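You operate a simulated robot arm through the tools that you are given. There is no shell and no other tool.

Carry out the task below with a simulated robot arm. There is one attempt and no reset: what you move stays moved.

TASK
Prime the pump at 55 ML, then run it at 35 ML and stop it.
Fine: Set the rate on the pump controller before you start. Let it run three seconds or more at each rate.

Only the result counts: the job must be done as asked and must still hold three seconds after the hand-in. Knocking over, shifting, dropping, spilling or breaking anything else fails it.

THE ROBOT
A 7-joint arm with a two-finger parallel gripper, fixed in place. Base frame: the origin is on the floor under the middle of its stand, x ahead of it, y to its left, z up; the work surface is at about z = 920. Units: mm, degrees, N and s.
It reaches about 1372 mm from its shoulder. Its first joint turns from -149.0 to 149.0 degrees. Payload 3.43 kg.
Tool frame: the origin (TCP) lies between the finger pads and is the grasp point; the fingertips stand 30 mm ahead of it; z points along the fingers, y is the line along which they close. The gripper opens to 94 mm. The fingers are 28 mm wide and 10 mm thick; the gripper's body (50 by 96 mm) begins 55 mm behind the TCP.
Orientation is that of the tool frame in the base frame, as a unit quaternion [x, y, z, w]. With the fingers straight down and closing along the base's y, the tool's x points along the base's -x, its y along +y and its z along -z.

THE INTERFACE
- The arm moves only by the tool step_arm. Its argument "steps" is a list of rows, each a list of 3 entries, a list of its own where there are three numbers: the shift along the base's x, y, z in units of 20 mm (1.0 is 20 mm), then the turn, a rotation vector about the base's x, y, z in units of 4 degrees (1.0 is 4 degrees), then the gripper command, from -1 (fully open) to 1 (shut), values between in proportion. In form: [[[x, y, z], [ax, ay, az], hand], ...]. A call has 1 to 20 rows; each row shifts and turns the commanded pose from where the row before left it. A call with a number of a shift or a turn outside -1 to 1 is refused whole. Each row takes 0.2 s and may step no farther than 50 mm and 8.6 degrees from the row before; otherwise, or with a gripper value out of range, the whole call is refused. Where a pose cannot be reached the arm comes as near as it can. A force on the tool above 40 N (or 10 N above the force at the start of the call, whichever is more), or a blocked arm, ends the call early, and 0.2 s more pass. Each finger travels about 45 mm/s and halts on what it meets, pressing with about 27 N; the grip force reading is that of the motor and also rises with nothing between the fingers. The clock runs only during rows and for 0.2 s after the last one: add rows that do not move to give the fingers time. It gives the time, the measured TCP pose, the force on the tool (base axes), the opening and the grip force at its end, in the units of the frame above (readings bear some noise), with the torque about the TCP (base axes, N m) and any sound that the robot's microphone picked up, and new pictures: "show" is both (left out), scene, wrist or none.
- Cameras (640 x 400 px; columns grow to the right, rows downward): "scene" is fixed at [221.1, -648.9, 1732.8]; the picture's right is [-0.69, -0.72, 0.00], its down [-0.61, 0.58, -0.54] and it looks along [0.39, -0.37, -0.84] (base axes); focal length 327 px, centre (320, 200). "wrist" rides on the gripper at [76, 14, -103] in the tool frame; the picture's right is [-0.18, 0.98, 0.00], its down [-0.75, -0.14, -0.64] and it looks along [-0.63, -0.12, 0.77] (tool axes); focal length 243 px, centre (320, 200). There is no depth. A picture from a camera that has moved, and an enlarged one, comes with that camera's place and axes in the base frame and with its lens.
- inspect(camera, box): a new picture of the part [left, top, right, bottom] of that camera's present view, enlarged. The clock stands still meanwhile.
- job_done(): hands the job in; it is judged then, once.

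Nothing tells you positions but the pictures and the camera data. Unless the task says otherwise, let go and move clear before handing in.

The tools are called after ">>>" as name(argument=value, ...) on one line, values as JSON. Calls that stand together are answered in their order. step_arm: Moves the arm, as the interface text tells. Its arguments: {"type":"object","properties":{"steps":{"type":"array","items":{"type":"array"}},"show":{"type":"string","enum":["both","scene","wrist","none"]}},"required":["steps"]} The other tools are called the same way: inspect (camera, box) takes an enlarged picture of a part of a camera's view; job_done () hands the job in.

At the start:

```text
time_s: 0.0
position: [370.3, -916.3, 1259.5]
ee_rot: [0.0, 1.0, -0.001, 0.0]
wrist_force: [-0.5, 0.5, 0.5]
wrist_torque: [0.0, 0.01, 0.01]
finger_gap: 94.1
finger_force: 0.0
```

scene: 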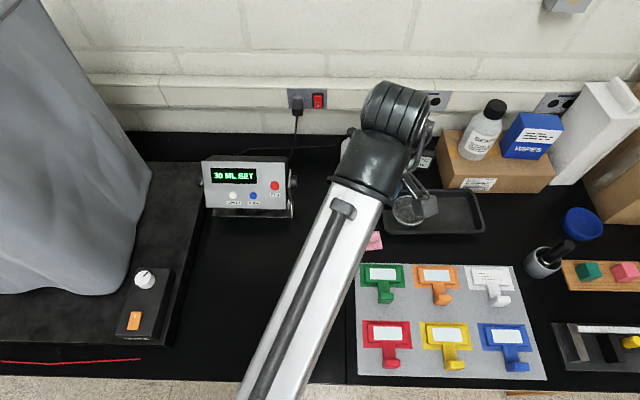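
wrist: 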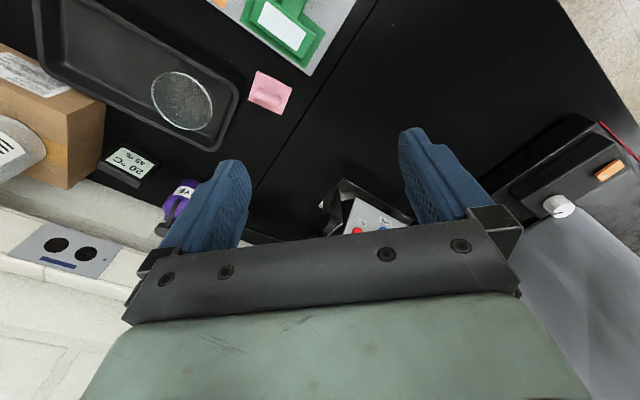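

I see a pump controller with a green display reading "30 ML SET", with three buttons (white, blue, red), and a separate box with a knob and orange switch. I'll look closer before moving.

>>> inspect(camera="scene", box=[190, 140, 310, 225])

>>> inspect(camera="scene", box=[90, 250, 200, 350])

>>> inspect(camera="wrist", box=[230, 150, 430, 250])

>>> inspect(camera="scene", box=[270, 70, 450, 180])

```text
4.71 times, centred on (250, 182) of scene
camera zoom: at [221.1, -648.9, 1732.8], right [-0.69, -0.72, 0.0], down [-0.61, 0.58, -0.54], along [0.39, -0.37, -0.84], focal length 1540 px, centre (649, 282)
```

zoom: 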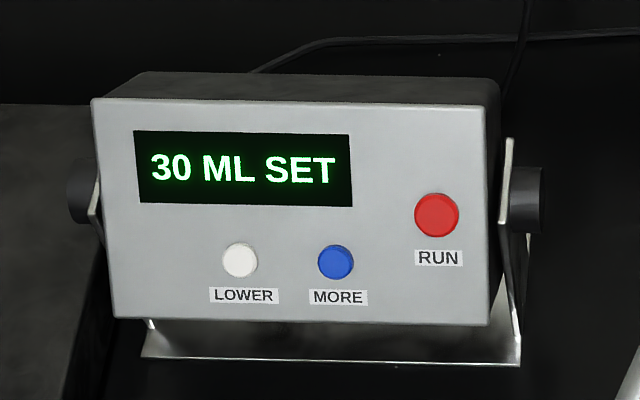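

```text
4.00 times, centred on (145, 300) of scene
camera zoom: at [221.1, -648.9, 1732.8], right [-0.69, -0.72, 0.0], down [-0.61, 0.58, -0.54], along [0.39, -0.37, -0.84], focal length 1309 px, centre (1020, -200)
```

zoom: 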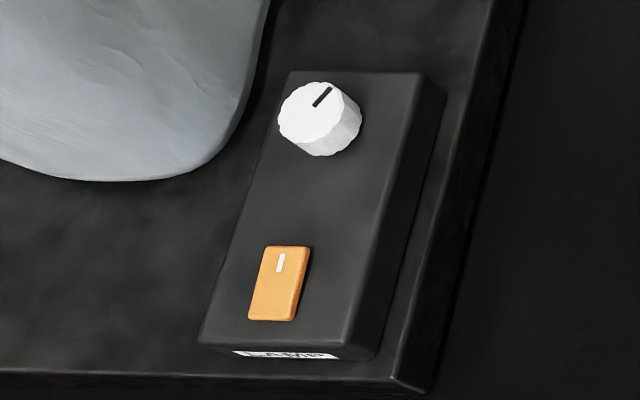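

```text
3.20 times, centred on (330, 200) of wrist
camera zoom: at [294.8, -900.8, 1362.0], right [0.18, 0.98, 0.0], down [0.75, -0.14, 0.64], along [0.63, -0.12, -0.77], focal length 776 px, centre (288, 200)
```

zoom: 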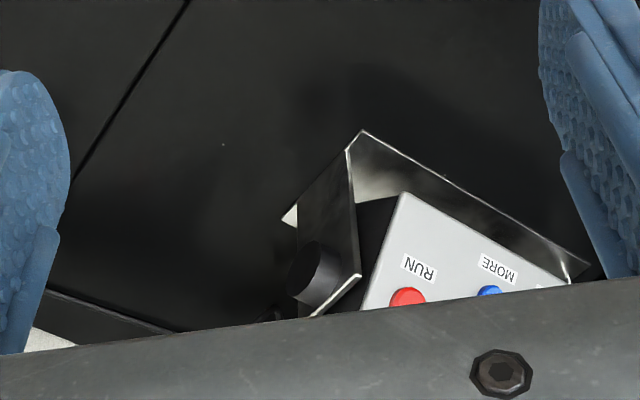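

```text
3.56 times, centred on (360, 125) of scene
camera zoom: at [221.1, -648.9, 1732.8], right [-0.69, -0.72, 0.0], down [-0.61, 0.58, -0.54], along [0.39, -0.37, -0.84], focal length 1164 px, centre (178, 467)
```

zoom: 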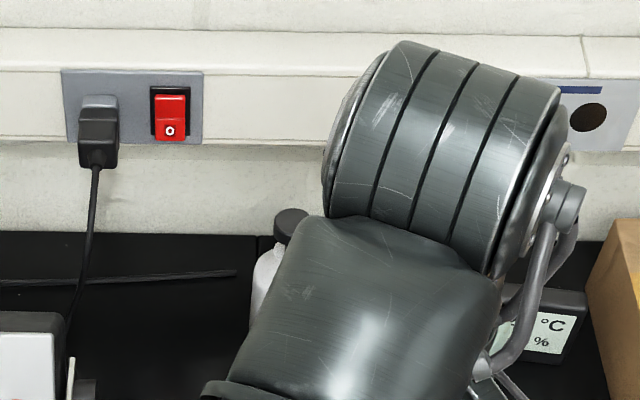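

The controller's display reads 30 ML SET, with LOWER (white), MORE (blue) and RUN (red) buttons on a tilted panel at roughly (670, -850, 1030). I'll close the fingers and move to a spot in front of the panel, yawing the tool toward it so I can see the panel's tilt.

>>> step_arm(steps=[[[0.5, 0.7, 0], [0, 0, -1], 1], [[0.5, 0.7, 0], [0, 0, -1], 1], [[0.5, 0.7, 0], [0, 0, -1], 1], [[0.5, 0.7, 0], [0, 0, -1], 1], [[0.5, 0.7, 0], [0, 0, -1], 1], [[0.5, 0.7, 0], [0, 0, -1], 1], [[0.5, 0.7, 0], [0, 0, -1], 1], [[0.5, 0.7, 0], [0, 0, -1], 1], [[0.5, 0.7, 0], [0, 0, -1], 1], [[0.5, 0.7, 0], [0, 0, -1], 1], [[0.5, 0.7, 0], [0, 0, -1], 1]], show="both")

```text
time_s: 1.6
position: [443.3, -825.5, 1244.2]
ee_rot: [0.23, 0.973, -0.007, 0.002]
wrist_force: [-10.9, -10.8, -0.3]
wrist_torque: [1.29, -1.34, 1.28]
finger_gap: 0.1
finger_force: 26.9
out of reach, approached as far as the arm can: row 4, 5, 6, 7, 8
stopped in row 8: the force on the tool passed its limit at 90 N (the readings are from after the stop); the commanded pose is now the measured one
camera wrist: at [381.1, -777.7, 1345.5], right [0.6, 0.8, -0.01], down [0.61, -0.45, 0.65], along [0.51, -0.4, -0.76], focal length 243 px, centre (320, 200)
```

scene: 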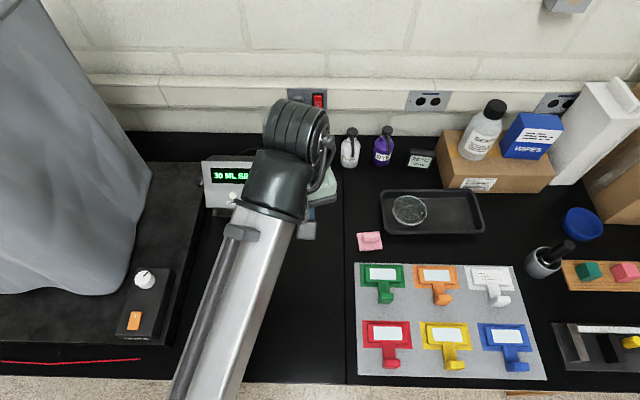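
wrist: 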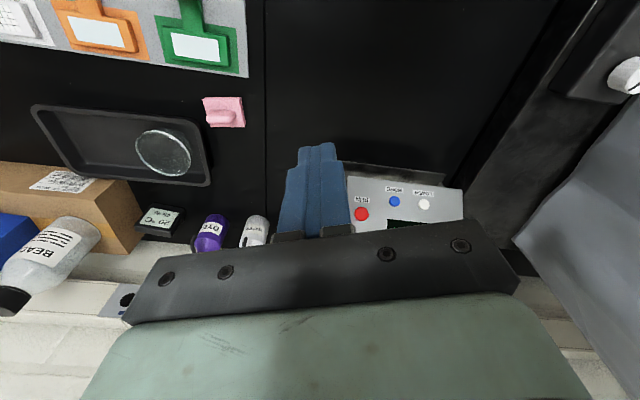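

The arm stopped early with a force reading and out-of-reach notes, likely a wrist joint limit or self-contact rather than contact with the bench. I'll back the twist off a little and check whether the force clears.

>>> step_arm(steps=[[[0, 0, 0.5], [0, 0, 1], 1], [[0, 0, 0.5], [0, 0, 1], 1], [[0, 0, 0], [0, 0, 0], 1]], show="both")

>>> inspect(camera="scene", box=[220, 80, 370, 260])

```text
time_s: 2.4
position: [444.5, -829.3, 1260.1]
ee_rot: [0.162, 0.987, -0.012, 0.007]
wrist_force: [-0.3, 0.6, 0.4]
wrist_torque: [0.0, 0.0, 0.0]
finger_gap: 0.0
finger_force: 27.0
out of reach, approached as far as the arm can: row 2
camera wrist: at [375.6, -787.6, 1360.6], right [0.49, 0.87, -0.02], down [0.66, -0.36, 0.66], along [0.57, -0.33, -0.75], focal length 243 px, centre (320, 200)
```

scene: 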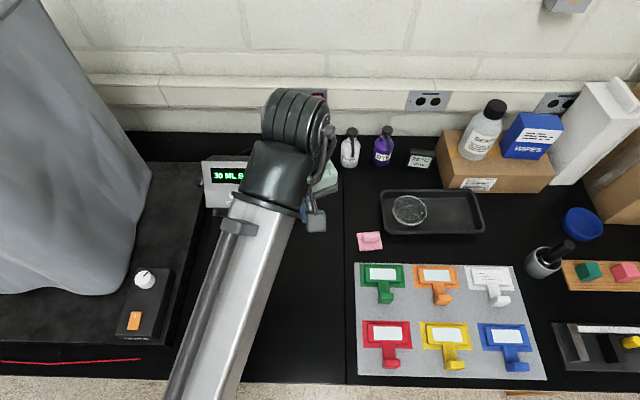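
wrist: 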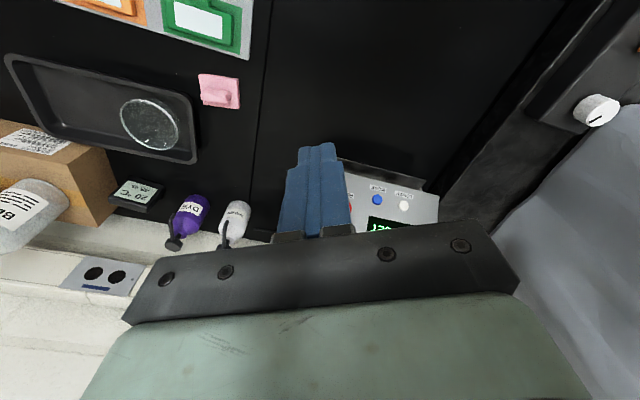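

```text
2.22 times, centred on (295, 170) of scene
camera zoom: at [221.1, -648.9, 1732.8], right [-0.69, -0.72, 0.0], down [-0.61, 0.58, -0.54], along [0.39, -0.37, -0.84], focal length 727 px, centre (376, 267)
```

zoom: 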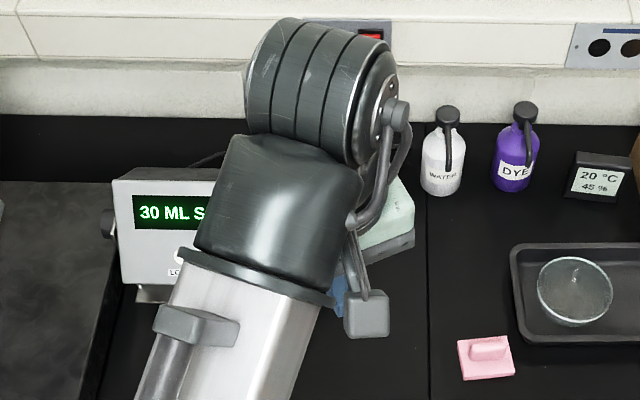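

The wrist camera hangs on the inner side of the gripper and would strike the forearm if I keep turning that way. I'll turn the tool the other way, so the camera ends up on the outer/top side.

>>> step_arm(steps=[[[0, 0, 0], [0, 0, 1], 1], [[0, 0, 0], [0, 0, 1], 1], [[0, 0, 0], [0, 0, 1], 1], [[0, 0, 0], [0, 0, 1], 1], [[0, 0, 0], [0, 0, 1], 1], [[0, 0, 0], [0, 0, 1], 1], [[0, 0, 0], [0, 0, 1], 1], [[0, 0, 0], [0, 0, 1], 1], [[0, 0, 0], [0, 0, 1], 1], [[0, 0, 0], [0, 0, 1], 1], [[0, 0, 0], [0, 0, 1], 1], [[0, 0, 0], [0, 0, 1], 1], [[0, 0, 0], [0, 0, 1], 1], [[0, 0, 0], [0, 0, 1], 1], [[0, 0, 0], [0, 0, 1], 1]], show="both")

```text
time_s: 5.6
position: [443.6, -831.2, 1255.8]
ee_rot: [-0.352, 0.936, -0.011, 0.007]
wrist_force: [0.2, -0.2, 0.5]
wrist_torque: [0.0, -0.01, -0.02]
finger_gap: 0.0
finger_force: 26.7
out of reach, approached as far as the arm can: row 13
camera wrist: at [376.0, -868.2, 1356.9], right [-0.51, 0.86, -0.02], down [0.65, 0.4, 0.65], along [0.57, 0.32, -0.76], focal length 243 px, centre (320, 200)
```

scene: 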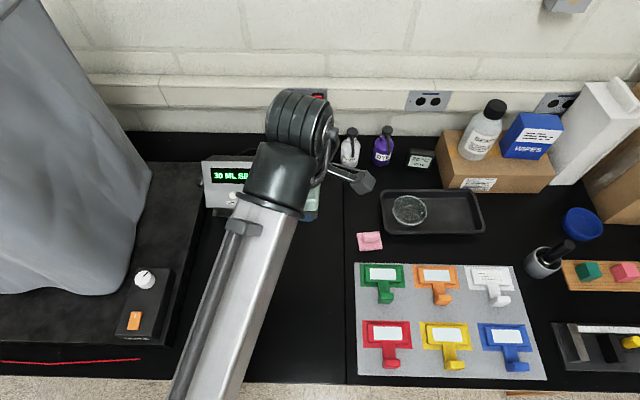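
wrist: 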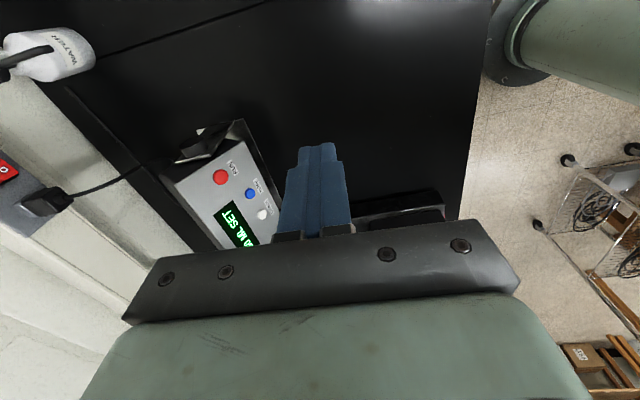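

The rotation is now free of contact and the camera has swung clear. I'll look closely at the panel from this wrist view to work out its pose.

>>> inspect(camera="wrist", box=[150, 110, 310, 260])

>>> inspect(camera="scene", box=[190, 140, 310, 225])

```text
2.67 times, centred on (230, 185) of wrist
camera zoom: at [376.0, -868.2, 1356.9], right [-0.51, 0.86, -0.02], down [0.65, 0.4, 0.65], along [0.57, 0.32, -0.76], focal length 647 px, centre (560, 240)
```

zoom: 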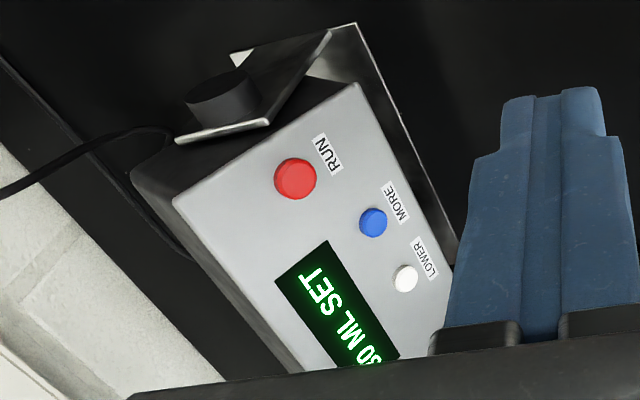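

```text
4.71 times, centred on (250, 182) of scene
camera zoom: at [221.1, -648.9, 1732.8], right [-0.69, -0.72, 0.0], down [-0.61, 0.58, -0.54], along [0.39, -0.37, -0.84], focal length 1540 px, centre (649, 282)
```

zoom: 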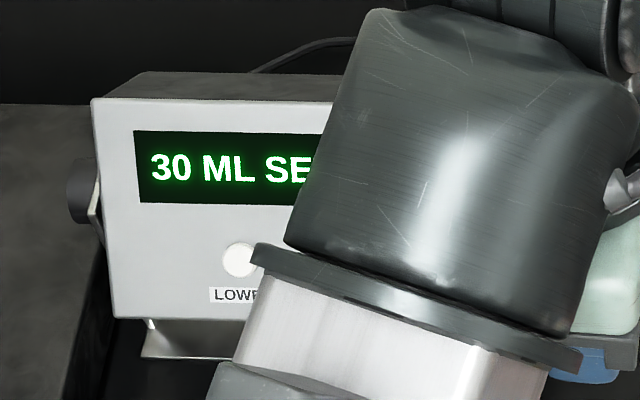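

From two views I place MORE near (673, -843, 1031), LOWER near (710, -806, 1031) and RUN near (646, -895, 1052), with the panel tilted back so its normal points about (-0.565, 0.565, 0.60). I'll continue yawing so the camera sits on the outer side, and drift toward the pre-press point.

>>> step_arm(steps=[[[0.25, 0.2, 0], [0, 0, 1], 1], [[0.25, 0.2, 0], [0, 0, 1], 1], [[0.25, 0.2, 0], [0, 0, 1], 1], [[0.25, 0.2, 0], [0, 0, 1], 1], [[0.25, 0.2, 0], [0, 0, 1], 1], [[0.25, 0.2, 0], [0, 0, 1], 1], [[0.25, 0.2, 0], [0, 0, 1], 1], [[0.25, 0.2, 0], [0, 0, 1], 1], [[0.25, 0.2, 0], [0, 0, 1], 1], [[0.25, 0.2, 0], [0, 0, 1], 1], [[0.25, 0.2, 0], [0, 0, 1], 1], [[0.25, 0.2, 0], [0, 0, 1], 1]], show="both")

```text
time_s: 8.2
position: [509.0, -789.5, 1239.5]
ee_rot: [-0.703, 0.712, -0.006, 0.007]
wrist_force: [-0.4, 0.0, -0.2]
wrist_torque: [-0.03, -0.01, -0.01]
finger_gap: 0.0
finger_force: 27.3
out of reach, approached as far as the arm can: row 2, 4, 7, 10, 12
camera wrist: at [492.1, -864.7, 1342.0], right [-0.98, 0.2, -0.02], down [0.14, 0.75, 0.64], along [0.14, 0.63, -0.76], focal length 243 px, centre (320, 200)
```

scene: 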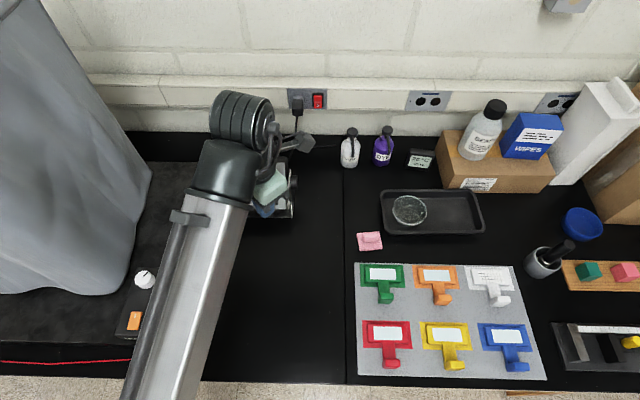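
wrist: 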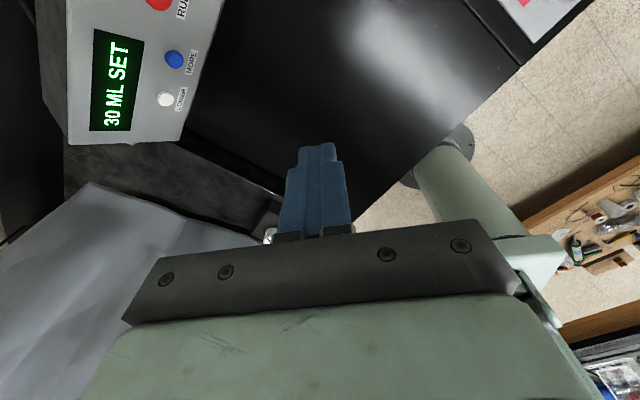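

The tool is turned to about halfway and the controller is in view, nothing touched. Now I pitch the fingers outward toward the panel normal while descending toward the pre-press point.

>>> step_arm(steps=[[[0.22, 0.17, -0.36], [-0.7, -0.7, 0], 1], [[0.22, 0.17, -0.36], [-0.7, -0.7, 0], 1], [[0.22, 0.17, -0.36], [-0.7, -0.7, 0], 1], [[0.22, 0.17, -0.36], [-0.7, -0.7, 0], 1], [[0.22, 0.17, -0.36], [-0.7, -0.7, 0], 1], [[0.22, 0.17, -0.36], [-0.7, -0.7, 0], 1], [[0.22, 0.17, -0.36], [-0.7, -0.7, 0], 1]], show="both")

```text
time_s: 9.8
position: [540.3, -764.8, 1190.1]
ee_rot: [-0.683, 0.689, -0.241, 0.01]
wrist_force: [-0.6, -0.7, 0.4]
wrist_torque: [0.05, 0.0, -0.03]
finger_gap: 0.0
finger_force: 27.0
camera wrist: at [486.5, -804.4, 1298.9], right [-0.91, 0.12, -0.4], down [-0.04, 0.93, 0.38], along [0.42, 0.36, -0.84], focal length 243 px, centre (320, 200)
```

scene: 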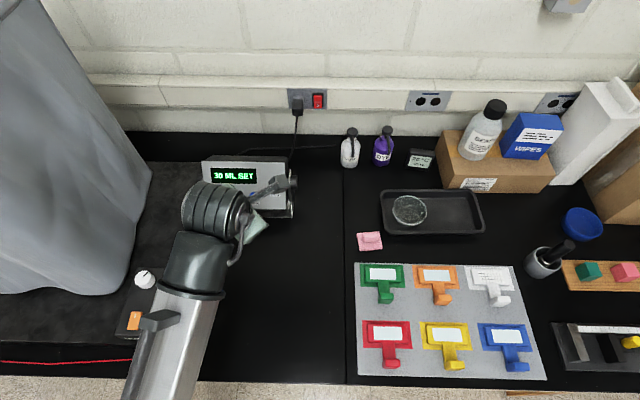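
wrist: 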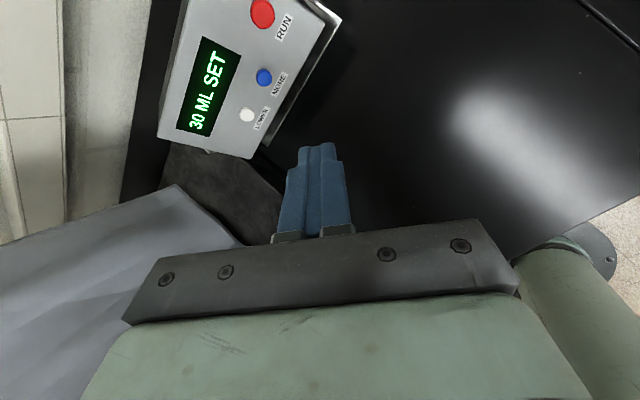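

Reach is fine now and the panel is well visible. I continue pitching to match the panel normal, then roll about the tool axis so the camera is on top.

>>> step_arm(steps=[[[0.2, 0.15, -0.3], [-0.7, -0.7, 0], 1], [[0.2, 0.15, -0.3], [-0.7, -0.7, 0], 1], [[0.2, 0.15, -0.3], [-0.7, -0.7, 0], 1], [[0.2, 0.15, -0.3], [-0.7, -0.7, 0], 1], [[0.2, 0.15, -0.3], [-0.7, -0.7, 0], 1], [[0.2, 0.15, -0.3], [-0.7, -0.7, 0], 1], [[0, 0, 0], [-0.56, 0.56, 0.6], 1], [[0, 0, 0], [-0.56, 0.56, 0.6], 1], [[0, 0, 0], [-0.56, 0.56, 0.6], 1], [[0, 0, 0], [-0.56, 0.56, 0.6], 1], [[0, 0, 0], [-0.56, 0.56, 0.6], 1], [[0, 0, 0], [-0.56, 0.56, 0.6], 1]], show="both")

```text
time_s: 12.4
position: [563.7, -746.2, 1152.3]
ee_rot: [0.753, -0.495, 0.426, 0.084]
wrist_force: [-0.3, 0.4, -0.3]
wrist_torque: [0.02, -0.02, -0.02]
finger_gap: 0.0
finger_force: 27.5
camera wrist: at [506.2, -748.9, 1268.1], right [-0.83, -0.36, -0.42], down [-0.35, 0.93, -0.1], along [0.43, 0.06, -0.9], focal length 243 px, centre (320, 200)
```

scene: 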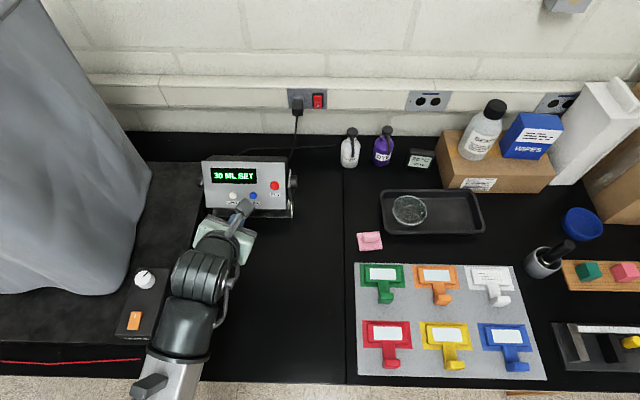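
wrist: 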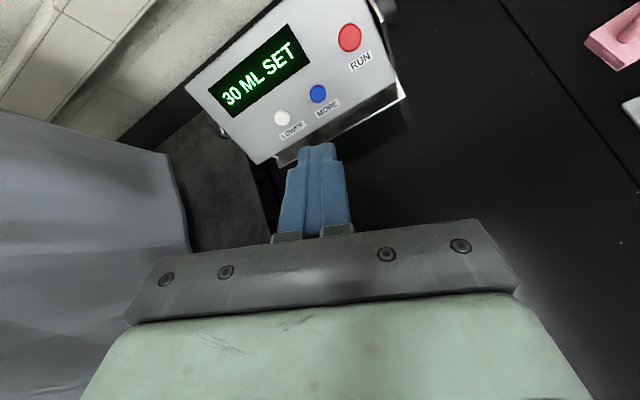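

The tool axis now nearly matches the panel normal and the scene camera sees the panel clearly. I'll finish the roll and re-measure the buttons from close range.

>>> step_arm(steps=[[[0, 0, 0], [-0.56, 0.56, 0.6], 1], [[0, 0, 0], [-0.56, 0.56, 0.6], 1], [[0, 0, 0], [-0.56, 0.56, 0.6], 1], [[0, 0, 0], [-0.56, 0.56, 0.6], 1], [[0, 0, 0], [-0.56, 0.56, 0.6], 1], [[0, 0, 0], [-0.2, 0.2, 0.2], 1], [[0, 0, 0], [0, 0, 0], 1]], show="both")

>>> inspect(camera="wrist", box=[190, 0, 430, 150])

>>> inspect(camera="scene", box=[190, 140, 310, 225])

```text
time_s: 14.0
position: [606.7, -713.5, 1159.7]
ee_rot: [0.779, -0.453, 0.41, 0.141]
wrist_force: [-0.1, -0.6, -0.6]
wrist_torque: [-0.02, 0.0, -0.01]
finger_gap: 0.2
finger_force: 27.1
out of reach, approached as far as the arm can: row 1, 2, 3, 4, 5, 6
camera wrist: at [562.2, -706.2, 1279.0], right [-0.86, -0.43, -0.29], down [-0.4, 0.9, -0.15], along [0.33, -0.01, -0.94], focal length 243 px, centre (320, 200)
```

scene: 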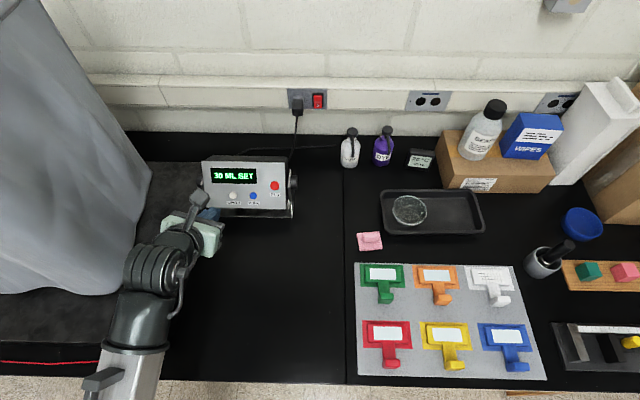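
wrist: 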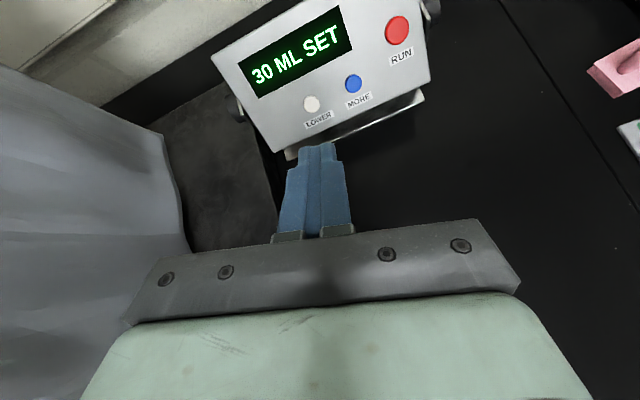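

```text
2.67 times, centred on (310, 75) of wrist
camera zoom: at [562.2, -706.2, 1279.0], right [-0.86, -0.43, -0.29], down [-0.4, 0.9, -0.15], along [0.33, -0.01, -0.94], focal length 647 px, centre (347, 533)
```

zoom: 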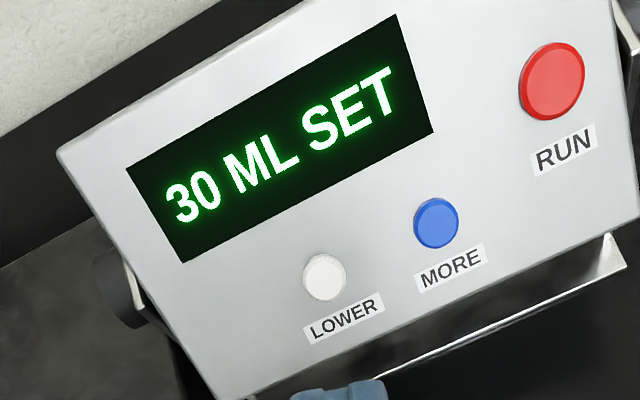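

```text
4.71 times, centred on (250, 182) of scene
camera zoom: at [221.1, -648.9, 1732.8], right [-0.69, -0.72, 0.0], down [-0.61, 0.58, -0.54], along [0.39, -0.37, -0.84], focal length 1540 px, centre (649, 282)
```

zoom: 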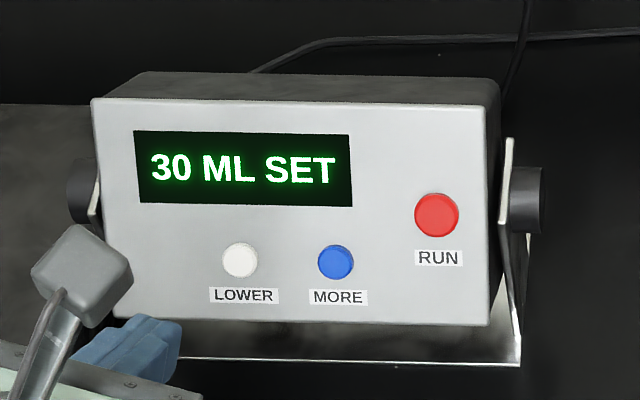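

The last roll ran into a joint limit and the arm drifted sideways, without touching anything. I'll roll back a bit to where the pose is fully reachable, which is good enough for pressing.

>>> step_arm(steps=[[[0, 0, 0], [0.56, -0.56, -0.6], 1], [[0, 0, 0], [0.56, -0.56, -0.6], 1], [[0, 0, 0], [0.56, -0.56, -0.6], 1], [[0, 0, 0], [0.56, -0.56, -0.6], 1], [[0, 0, 0], [0.56, -0.56, -0.6], 1], [[0, 0, 0], [0.56, -0.56, -0.6], 1], [[0, 0, 0], [0.56, -0.56, -0.6], 1], [[0, 0, 0], [0.56, -0.56, -0.6], 1], [[0, 0, 0], [0, 0, 0], 1]], show="both")

>>> inspect(camera="wrist", box=[170, 0, 410, 150])

```text
time_s: 16.0
position: [606.8, -714.7, 1157.8]
ee_rot: [-0.633, 0.651, -0.419, -0.011]
wrist_force: [-1.0, -0.7, -0.7]
wrist_torque: [0.06, 0.0, 0.01]
finger_gap: 0.0
finger_force: 27.0
camera wrist: at [527.3, -720.2, 1259.3], right [-0.78, 0.0, -0.62], down [-0.06, 0.99, 0.08], along [0.62, 0.1, -0.78], focal length 243 px, centre (320, 200)
```

scene: 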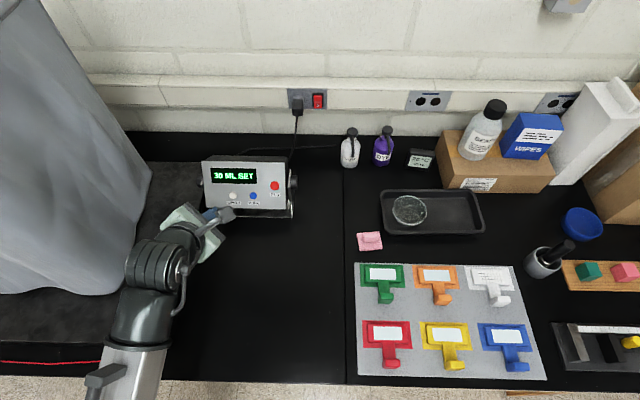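
wrist: 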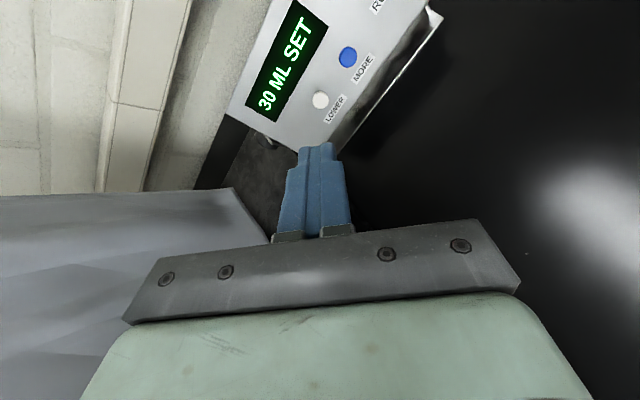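

```text
2.67 times, centred on (290, 75) of wrist
camera zoom: at [527.3, -720.2, 1259.3], right [-0.78, 0.0, -0.62], down [-0.06, 0.99, 0.08], along [0.62, 0.1, -0.78], focal length 647 px, centre (400, 533)
```

zoom: 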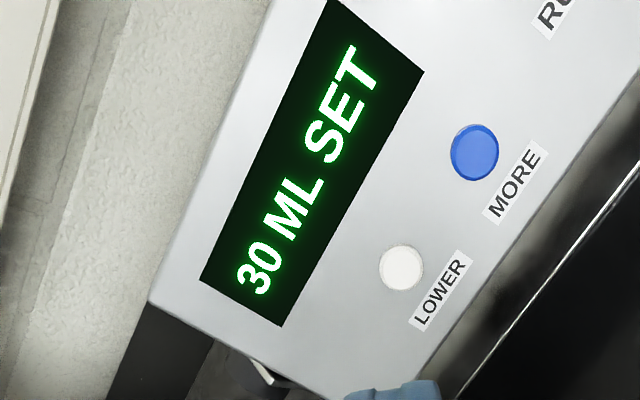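

The pose is reachable here and the measured tool axis is within about 4° of the panel normal. I refine MORE to about (671, -842, 1034) and move to 30 mm in front of it.

>>> step_arm(steps=[[[0.208, -0.586, -0.53], [0, 0, 0], 1], [[0.208, -0.586, -0.53], [0, 0, 0], 1], [[0.208, -0.586, -0.53], [0, 0, 0], 1], [[0.208, -0.586, -0.53], [0, 0, 0], 1], [[0.208, -0.586, -0.53], [0, 0, 0], 1], [[0.208, -0.586, -0.53], [0, 0, 0], 1], [[0.208, -0.586, -0.53], [0, 0, 0], 1], [[0.208, -0.586, -0.53], [0, 0, 0], 1], [[0, 0, 0], [0, 0, 0], 1]], show="both")

>>> inspect(camera="wrist", box=[220, 50, 460, 200])

>>> inspect(camera="scene", box=[190, 140, 310, 225])

```text
time_s: 18.0
position: [640.2, -808.2, 1073.0]
ee_rot: [-0.633, 0.651, -0.419, -0.012]
wrist_force: [0.0, -0.5, 0.3]
wrist_torque: [-0.03, -0.03, 0.01]
finger_gap: 0.0
finger_force: 26.6
camera wrist: at [560.3, -814.0, 1174.4], right [-0.78, 0.0, -0.62], down [-0.06, 0.99, 0.08], along [0.62, 0.1, -0.78], focal length 243 px, centre (320, 200)
```

scene: 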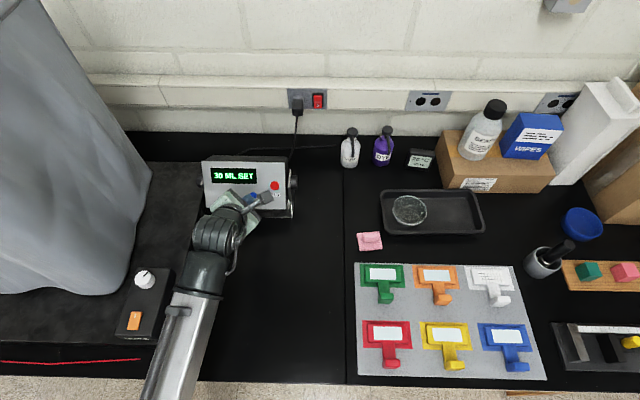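
wrist: 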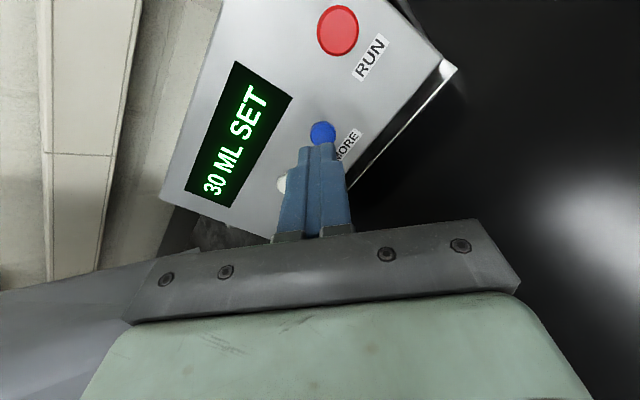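

```text
2.67 times, centred on (340, 125) of wrist
camera zoom: at [560.3, -814.0, 1174.4], right [-0.78, 0.0, -0.62], down [-0.06, 0.99, 0.08], along [0.62, 0.1, -0.78], focal length 647 px, centre (267, 400)
```

zoom: 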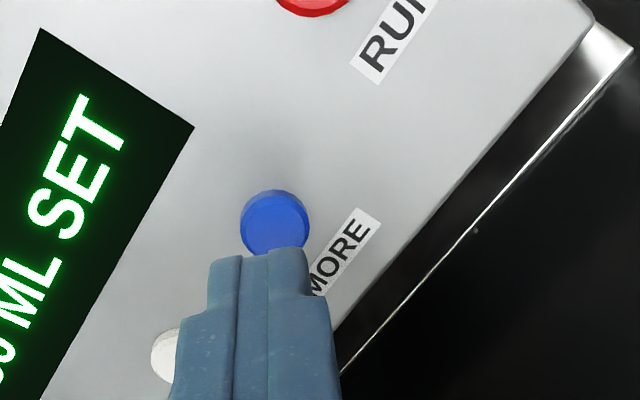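

```text
4.71 times, centred on (250, 182) of scene
camera zoom: at [221.1, -648.9, 1732.8], right [-0.69, -0.72, 0.0], down [-0.61, 0.58, -0.54], along [0.39, -0.37, -0.84], focal length 1540 px, centre (649, 282)
```

zoom: 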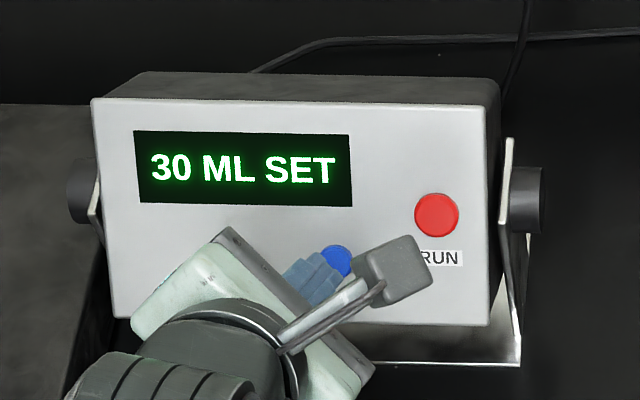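

The finger is lined up with the MORE button and the display is readable from both cameras. I'll approach slowly to near contact.

>>> step_arm(steps=[[[0.1032, -0.1119, -0.1298], [0, 0, 0], 1], [[0.1032, -0.1119, -0.1298], [0, 0, 0], 1], [[0.1032, -0.1119, -0.1298], [0, 0, 0], 1], [[0.1032, -0.1119, -0.1298], [0, 0, 0], 1], [[0.1032, -0.1119, -0.1298], [0, 0, 0], 1], [[0.0516, -0.056, -0.0649], [0, 0, 0], 1], [[0, 0, 0], [0, 0, 0], 1]], show="both")

>>> inspect(camera="wrist", box=[220, 50, 460, 200])

```text
time_s: 19.6
position: [652.0, -819.6, 1061.1]
ee_rot: [-0.633, 0.65, -0.42, -0.013]
wrist_force: [0.1, -0.4, -0.8]
wrist_torque: [-0.01, 0.0, -0.03]
finger_gap: 0.2
finger_force: 27.3
camera wrist: at [572.0, -825.8, 1160.4], right [-0.78, 0.0, -0.62], down [-0.06, 0.99, 0.08], along [0.62, 0.1, -0.78], focal length 243 px, centre (320, 200)
```

scene: 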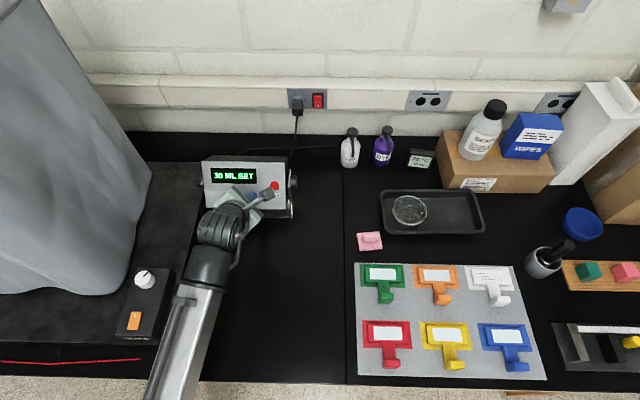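
wrist: 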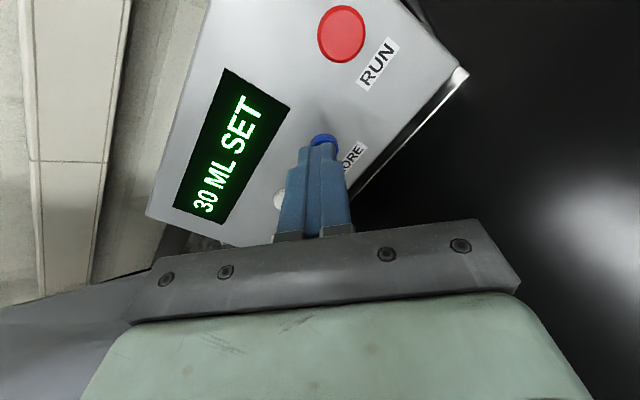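

```text
2.67 times, centred on (340, 125) of wrist
camera zoom: at [572.0, -825.8, 1160.4], right [-0.78, 0.0, -0.62], down [-0.06, 0.99, 0.08], along [0.62, 0.1, -0.78], focal length 647 px, centre (267, 400)
```

zoom: 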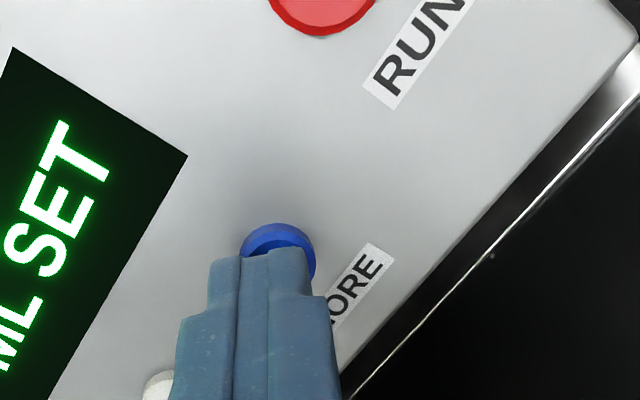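

The fingertip is over the button with its shadow showing about 8 mm of gap left. I'll creep forward in 2 mm steps and watch force, sound and display.

>>> step_arm(steps=[[[0.0516, -0.056, -0.0649], [0, 0, 0], 1], [[0.0516, -0.056, -0.0649], [0, 0, 0], 1], [[0.0516, -0.056, -0.0649], [0, 0, 0], 1], [[0, 0, 0], [0, 0, 0], 1]], show="wrist")

```text
time_s: 20.6
position: [653.8, -823.7, 1055.5]
ee_rot: [-0.633, 0.651, -0.419, -0.013]
wrist_force: [0.2, 0.2, 1.2]
wrist_torque: [-0.01, 0.03, -0.01]
finger_gap: 0.0
finger_force: 26.9
camera wrist: at [575.1, -829.5, 1156.4], right [-0.78, 0.0, -0.62], down [-0.06, 0.99, 0.08], along [0.62, 0.1, -0.78], focal length 243 px, centre (320, 200)
```

wrist: 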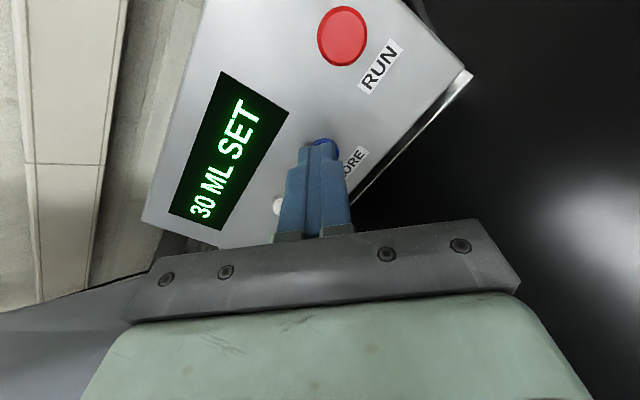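

Still no contact force. I'll continue in small steps.

>>> step_arm(steps=[[[0.0516, -0.056, -0.0649], [0, 0, 0], 1], [[0.0516, -0.056, -0.0649], [0, 0, 0], 1], [[0, 0, 0], [0, 0, 0], 1]], show="wrist")

>>> inspect(camera="wrist", box=[220, 50, 460, 200])

```text
time_s: 21.4
position: [656.9, -824.6, 1053.2]
ee_rot: [-0.633, 0.651, -0.419, -0.012]
wrist_force: [-0.8, 0.2, 0.8]
wrist_torque: [0.05, 0.02, 0.0]
finger_gap: 0.2
finger_force: 27.0
heard: click
camera wrist: at [577.2, -831.5, 1153.9], right [-0.78, 0.0, -0.62], down [-0.06, 0.99, 0.08], along [0.62, 0.1, -0.78], focal length 243 px, centre (320, 200)
```

wrist: 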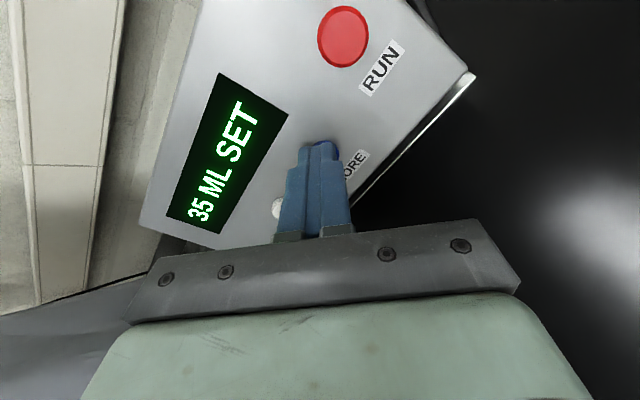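

```text
2.67 times, centred on (340, 125) of wrist
camera zoom: at [577.2, -831.5, 1153.9], right [-0.78, 0.0, -0.62], down [-0.06, 0.99, 0.08], along [0.62, 0.1, -0.78], focal length 647 px, centre (267, 400)
```

zoom: 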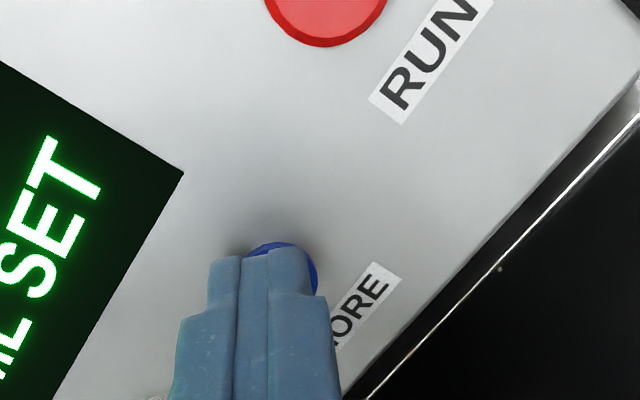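

A click was heard with almost no force and the display went to 35 ML. Each press is +5, so I release by 8 mm and press once more.

>>> step_arm(steps=[[[-0.1032, 0.1119, 0.1298], [0, 0, 0], 1], [[-0.1032, 0.1119, 0.1298], [0, 0, 0], 1], [[0, 0, 0], [0, 0, 0], 1], [[0, 0, 0], [0, 0, 0], 1]], show="wrist")

>>> step_arm(steps=[[[0.1032, -0.1119, -0.1298], [0, 0, 0], 1], [[0.0516, -0.056, -0.0649], [0, 0, 0], 1], [[0.0516, -0.056, -0.0649], [0, 0, 0], 1], [[0, 0, 0], [0, 0, 0], 1]], show="wrist")

```text
time_s: 22.4
position: [651.7, -820.1, 1058.8]
ee_rot: [-0.633, 0.65, -0.42, -0.013]
wrist_force: [0.3, -0.2, 0.8]
wrist_torque: [0.0, 0.06, 0.03]
finger_gap: 0.0
finger_force: 26.8
camera wrist: at [573.0, -827.1, 1159.1], right [-0.78, 0.0, -0.62], down [-0.06, 0.99, 0.08], along [0.62, 0.1, -0.78], focal length 243 px, centre (320, 200)
```

wrist: 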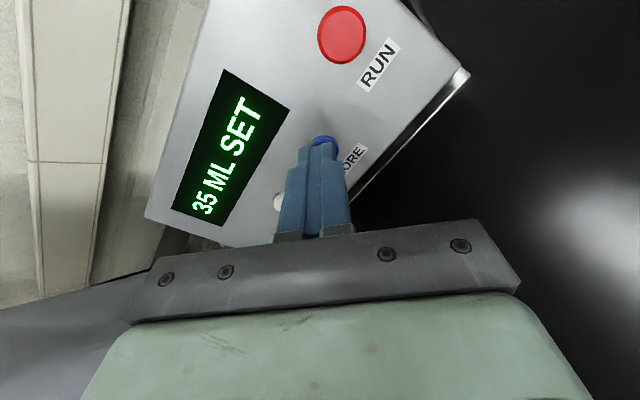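

```text
time_s: 23.4
position: [657.5, -824.3, 1052.9]
ee_rot: [-0.633, 0.651, -0.419, -0.012]
wrist_force: [0.7, 1.3, 0.0]
wrist_torque: [0.04, 0.0, 0.03]
finger_gap: 0.1
finger_force: 26.9
heard: click
camera wrist: at [577.0, -831.6, 1153.6], right [-0.78, 0.0, -0.62], down [-0.06, 0.99, 0.08], along [0.62, 0.1, -0.78], focal length 243 px, centre (320, 200)
```

wrist: 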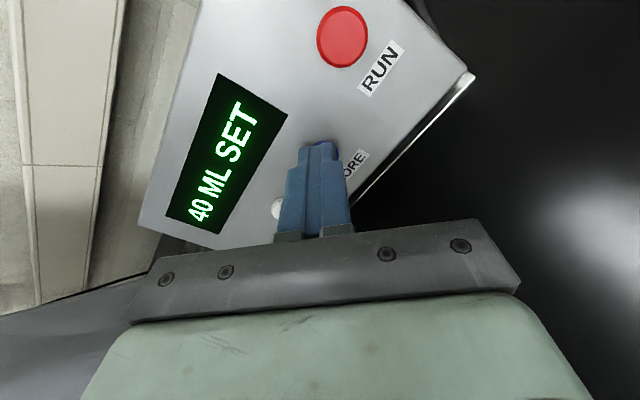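

The display reads 40 ML; the press cycle is repeatable. Three more presses are needed to reach 55, checking after each.

>>> step_arm(steps=[[[-0.1032, 0.1119, 0.1298], [0, 0, 0], 1], [[-0.1032, 0.1119, 0.1298], [0, 0, 0], 1], [[0, 0, 0], [0, 0, 0], 1], [[0, 0, 0], [0, 0, 0], 1], [[0.1032, -0.1119, -0.1298], [0, 0, 0], 1], [[0.0516, -0.056, -0.0649], [0, 0, 0], 1], [[0.0516, -0.056, -0.0649], [0, 0, 0], 1], [[0, 0, 0], [0, 0, 0], 1]], show="wrist")

```text
time_s: 25.2
position: [657.0, -825.2, 1053.8]
ee_rot: [-0.633, 0.65, -0.42, -0.012]
wrist_force: [-0.1, 0.4, 0.7]
wrist_torque: [-0.01, -0.01, 0.03]
finger_gap: 0.0
finger_force: 26.9
heard: click
camera wrist: at [576.9, -831.3, 1153.6], right [-0.78, 0.0, -0.62], down [-0.06, 0.99, 0.08], along [0.62, 0.1, -0.78], focal length 243 px, centre (320, 200)
```

wrist: 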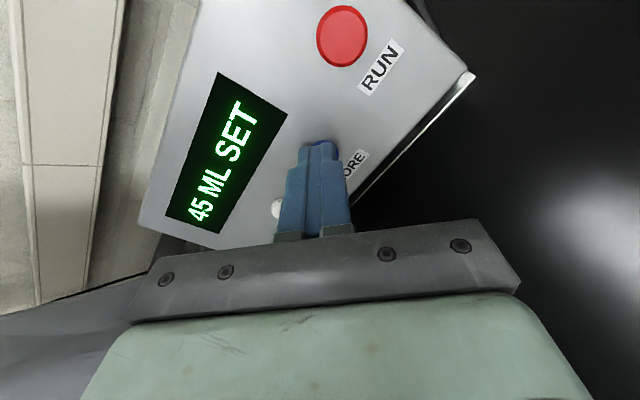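

Now at 45 ML. Same cycle again.

>>> step_arm(steps=[[[-0.1032, 0.1119, 0.1298], [0, 0, 0], 1], [[-0.1032, 0.1119, 0.1298], [0, 0, 0], 1], [[0, 0, 0], [0, 0, 0], 1], [[0, 0, 0], [0, 0, 0], 1], [[0.1032, -0.1119, -0.1298], [0, 0, 0], 1], [[0.0516, -0.056, -0.0649], [0, 0, 0], 1], [[0.0516, -0.056, -0.0649], [0, 0, 0], 1], [[0, 0, 0], [0, 0, 0], 1]], show="wrist")

```text
time_s: 27.0
position: [656.2, -825.3, 1053.0]
ee_rot: [-0.633, 0.65, -0.42, -0.012]
wrist_force: [-1.5, 0.8, 0.4]
wrist_torque: [0.02, -0.01, 0.0]
finger_gap: 0.0
finger_force: 27.3
heard: click
camera wrist: at [576.9, -831.3, 1153.3], right [-0.78, 0.0, -0.62], down [-0.06, 0.99, 0.08], along [0.62, 0.1, -0.78], focal length 243 px, centre (320, 200)
```

wrist: 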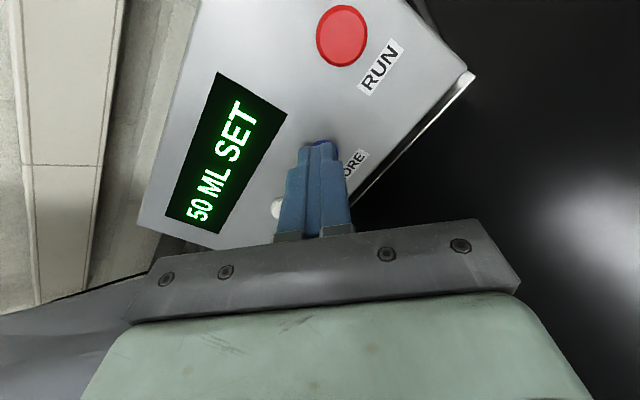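

Now at 50 ML. One more press should give 55, after which I back off further.

>>> step_arm(steps=[[[-0.1032, 0.1119, 0.1298], [0, 0, 0], 1], [[-0.1032, 0.1119, 0.1298], [0, 0, 0], 1], [[0, 0, 0], [0, 0, 0], 1], [[0, 0, 0], [0, 0, 0], 1], [[0.1032, -0.1119, -0.1298], [0, 0, 0], 1], [[0.0516, -0.056, -0.0649], [0, 0, 0], 1], [[0.0516, -0.056, -0.0649], [0, 0, 0], 1], [[0, 0, 0], [0, 0, 0], 1], [[-0.1032, 0.1119, 0.1298], [0, 0, 0], 1], [[-0.1032, 0.1119, 0.1298], [0, 0, 0], 1], [[-0.1032, 0.1119, 0.1298], [0, 0, 0], 1], [[-0.1032, 0.1119, 0.1298], [0, 0, 0], 1], [[-0.1032, 0.1119, 0.1298], [0, 0, 0], 1], [[-0.1032, 0.1119, 0.1298], [0, 0, 0], 1], [[0, 0, 0], [0, 0, 0], 1]], show="both")

>>> inspect(camera="scene", box=[190, 140, 310, 225])

>>> inspect(camera="wrist", box=[220, 0, 460, 150])

```text
time_s: 30.2
position: [643.9, -811.0, 1068.0]
ee_rot: [-0.633, 0.65, -0.42, -0.013]
wrist_force: [-0.3, 0.1, -0.6]
wrist_torque: [0.01, 0.0, -0.02]
finger_gap: 0.1
finger_force: 27.0
heard: click
camera wrist: at [564.0, -818.4, 1169.0], right [-0.78, 0.0, -0.62], down [-0.06, 0.99, 0.08], along [0.62, 0.1, -0.78], focal length 243 px, centre (320, 200)
```

scene: 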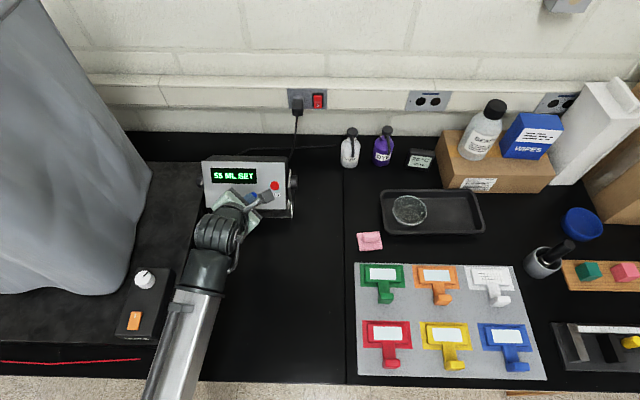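
wrist: 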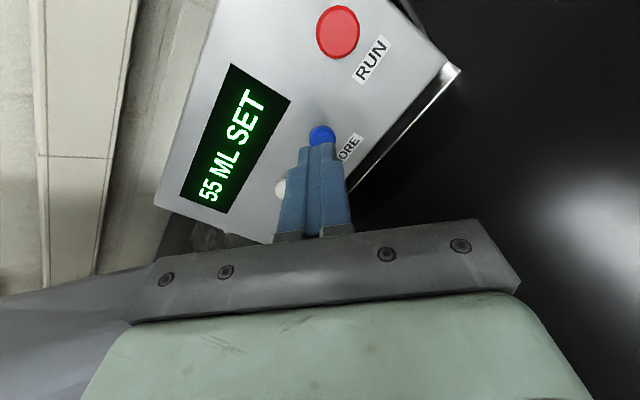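

```text
4.71 times, centred on (250, 182) of scene
camera zoom: at [221.1, -648.9, 1732.8], right [-0.69, -0.72, 0.0], down [-0.61, 0.58, -0.54], along [0.39, -0.37, -0.84], focal length 1540 px, centre (649, 282)
```

zoom: 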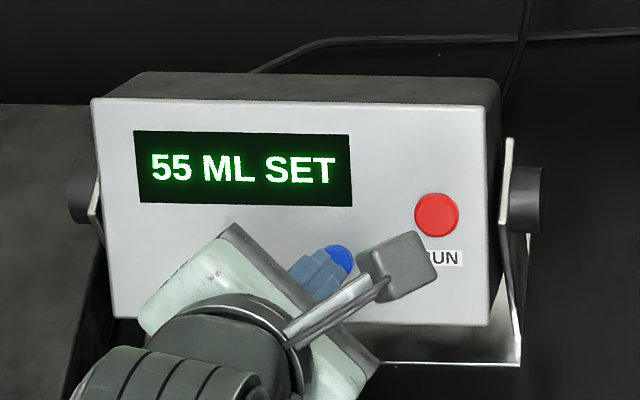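

```text
2.67 times, centred on (340, 75) of wrist
camera zoom: at [564.0, -818.4, 1169.0], right [-0.78, 0.0, -0.62], down [-0.06, 0.99, 0.08], along [0.62, 0.1, -0.78], focal length 647 px, centre (267, 533)
```

zoom: 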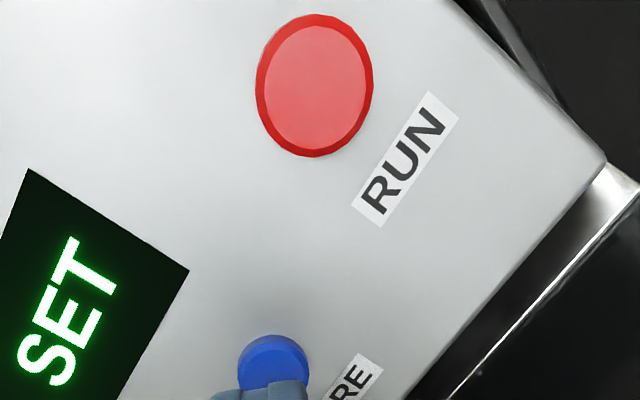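

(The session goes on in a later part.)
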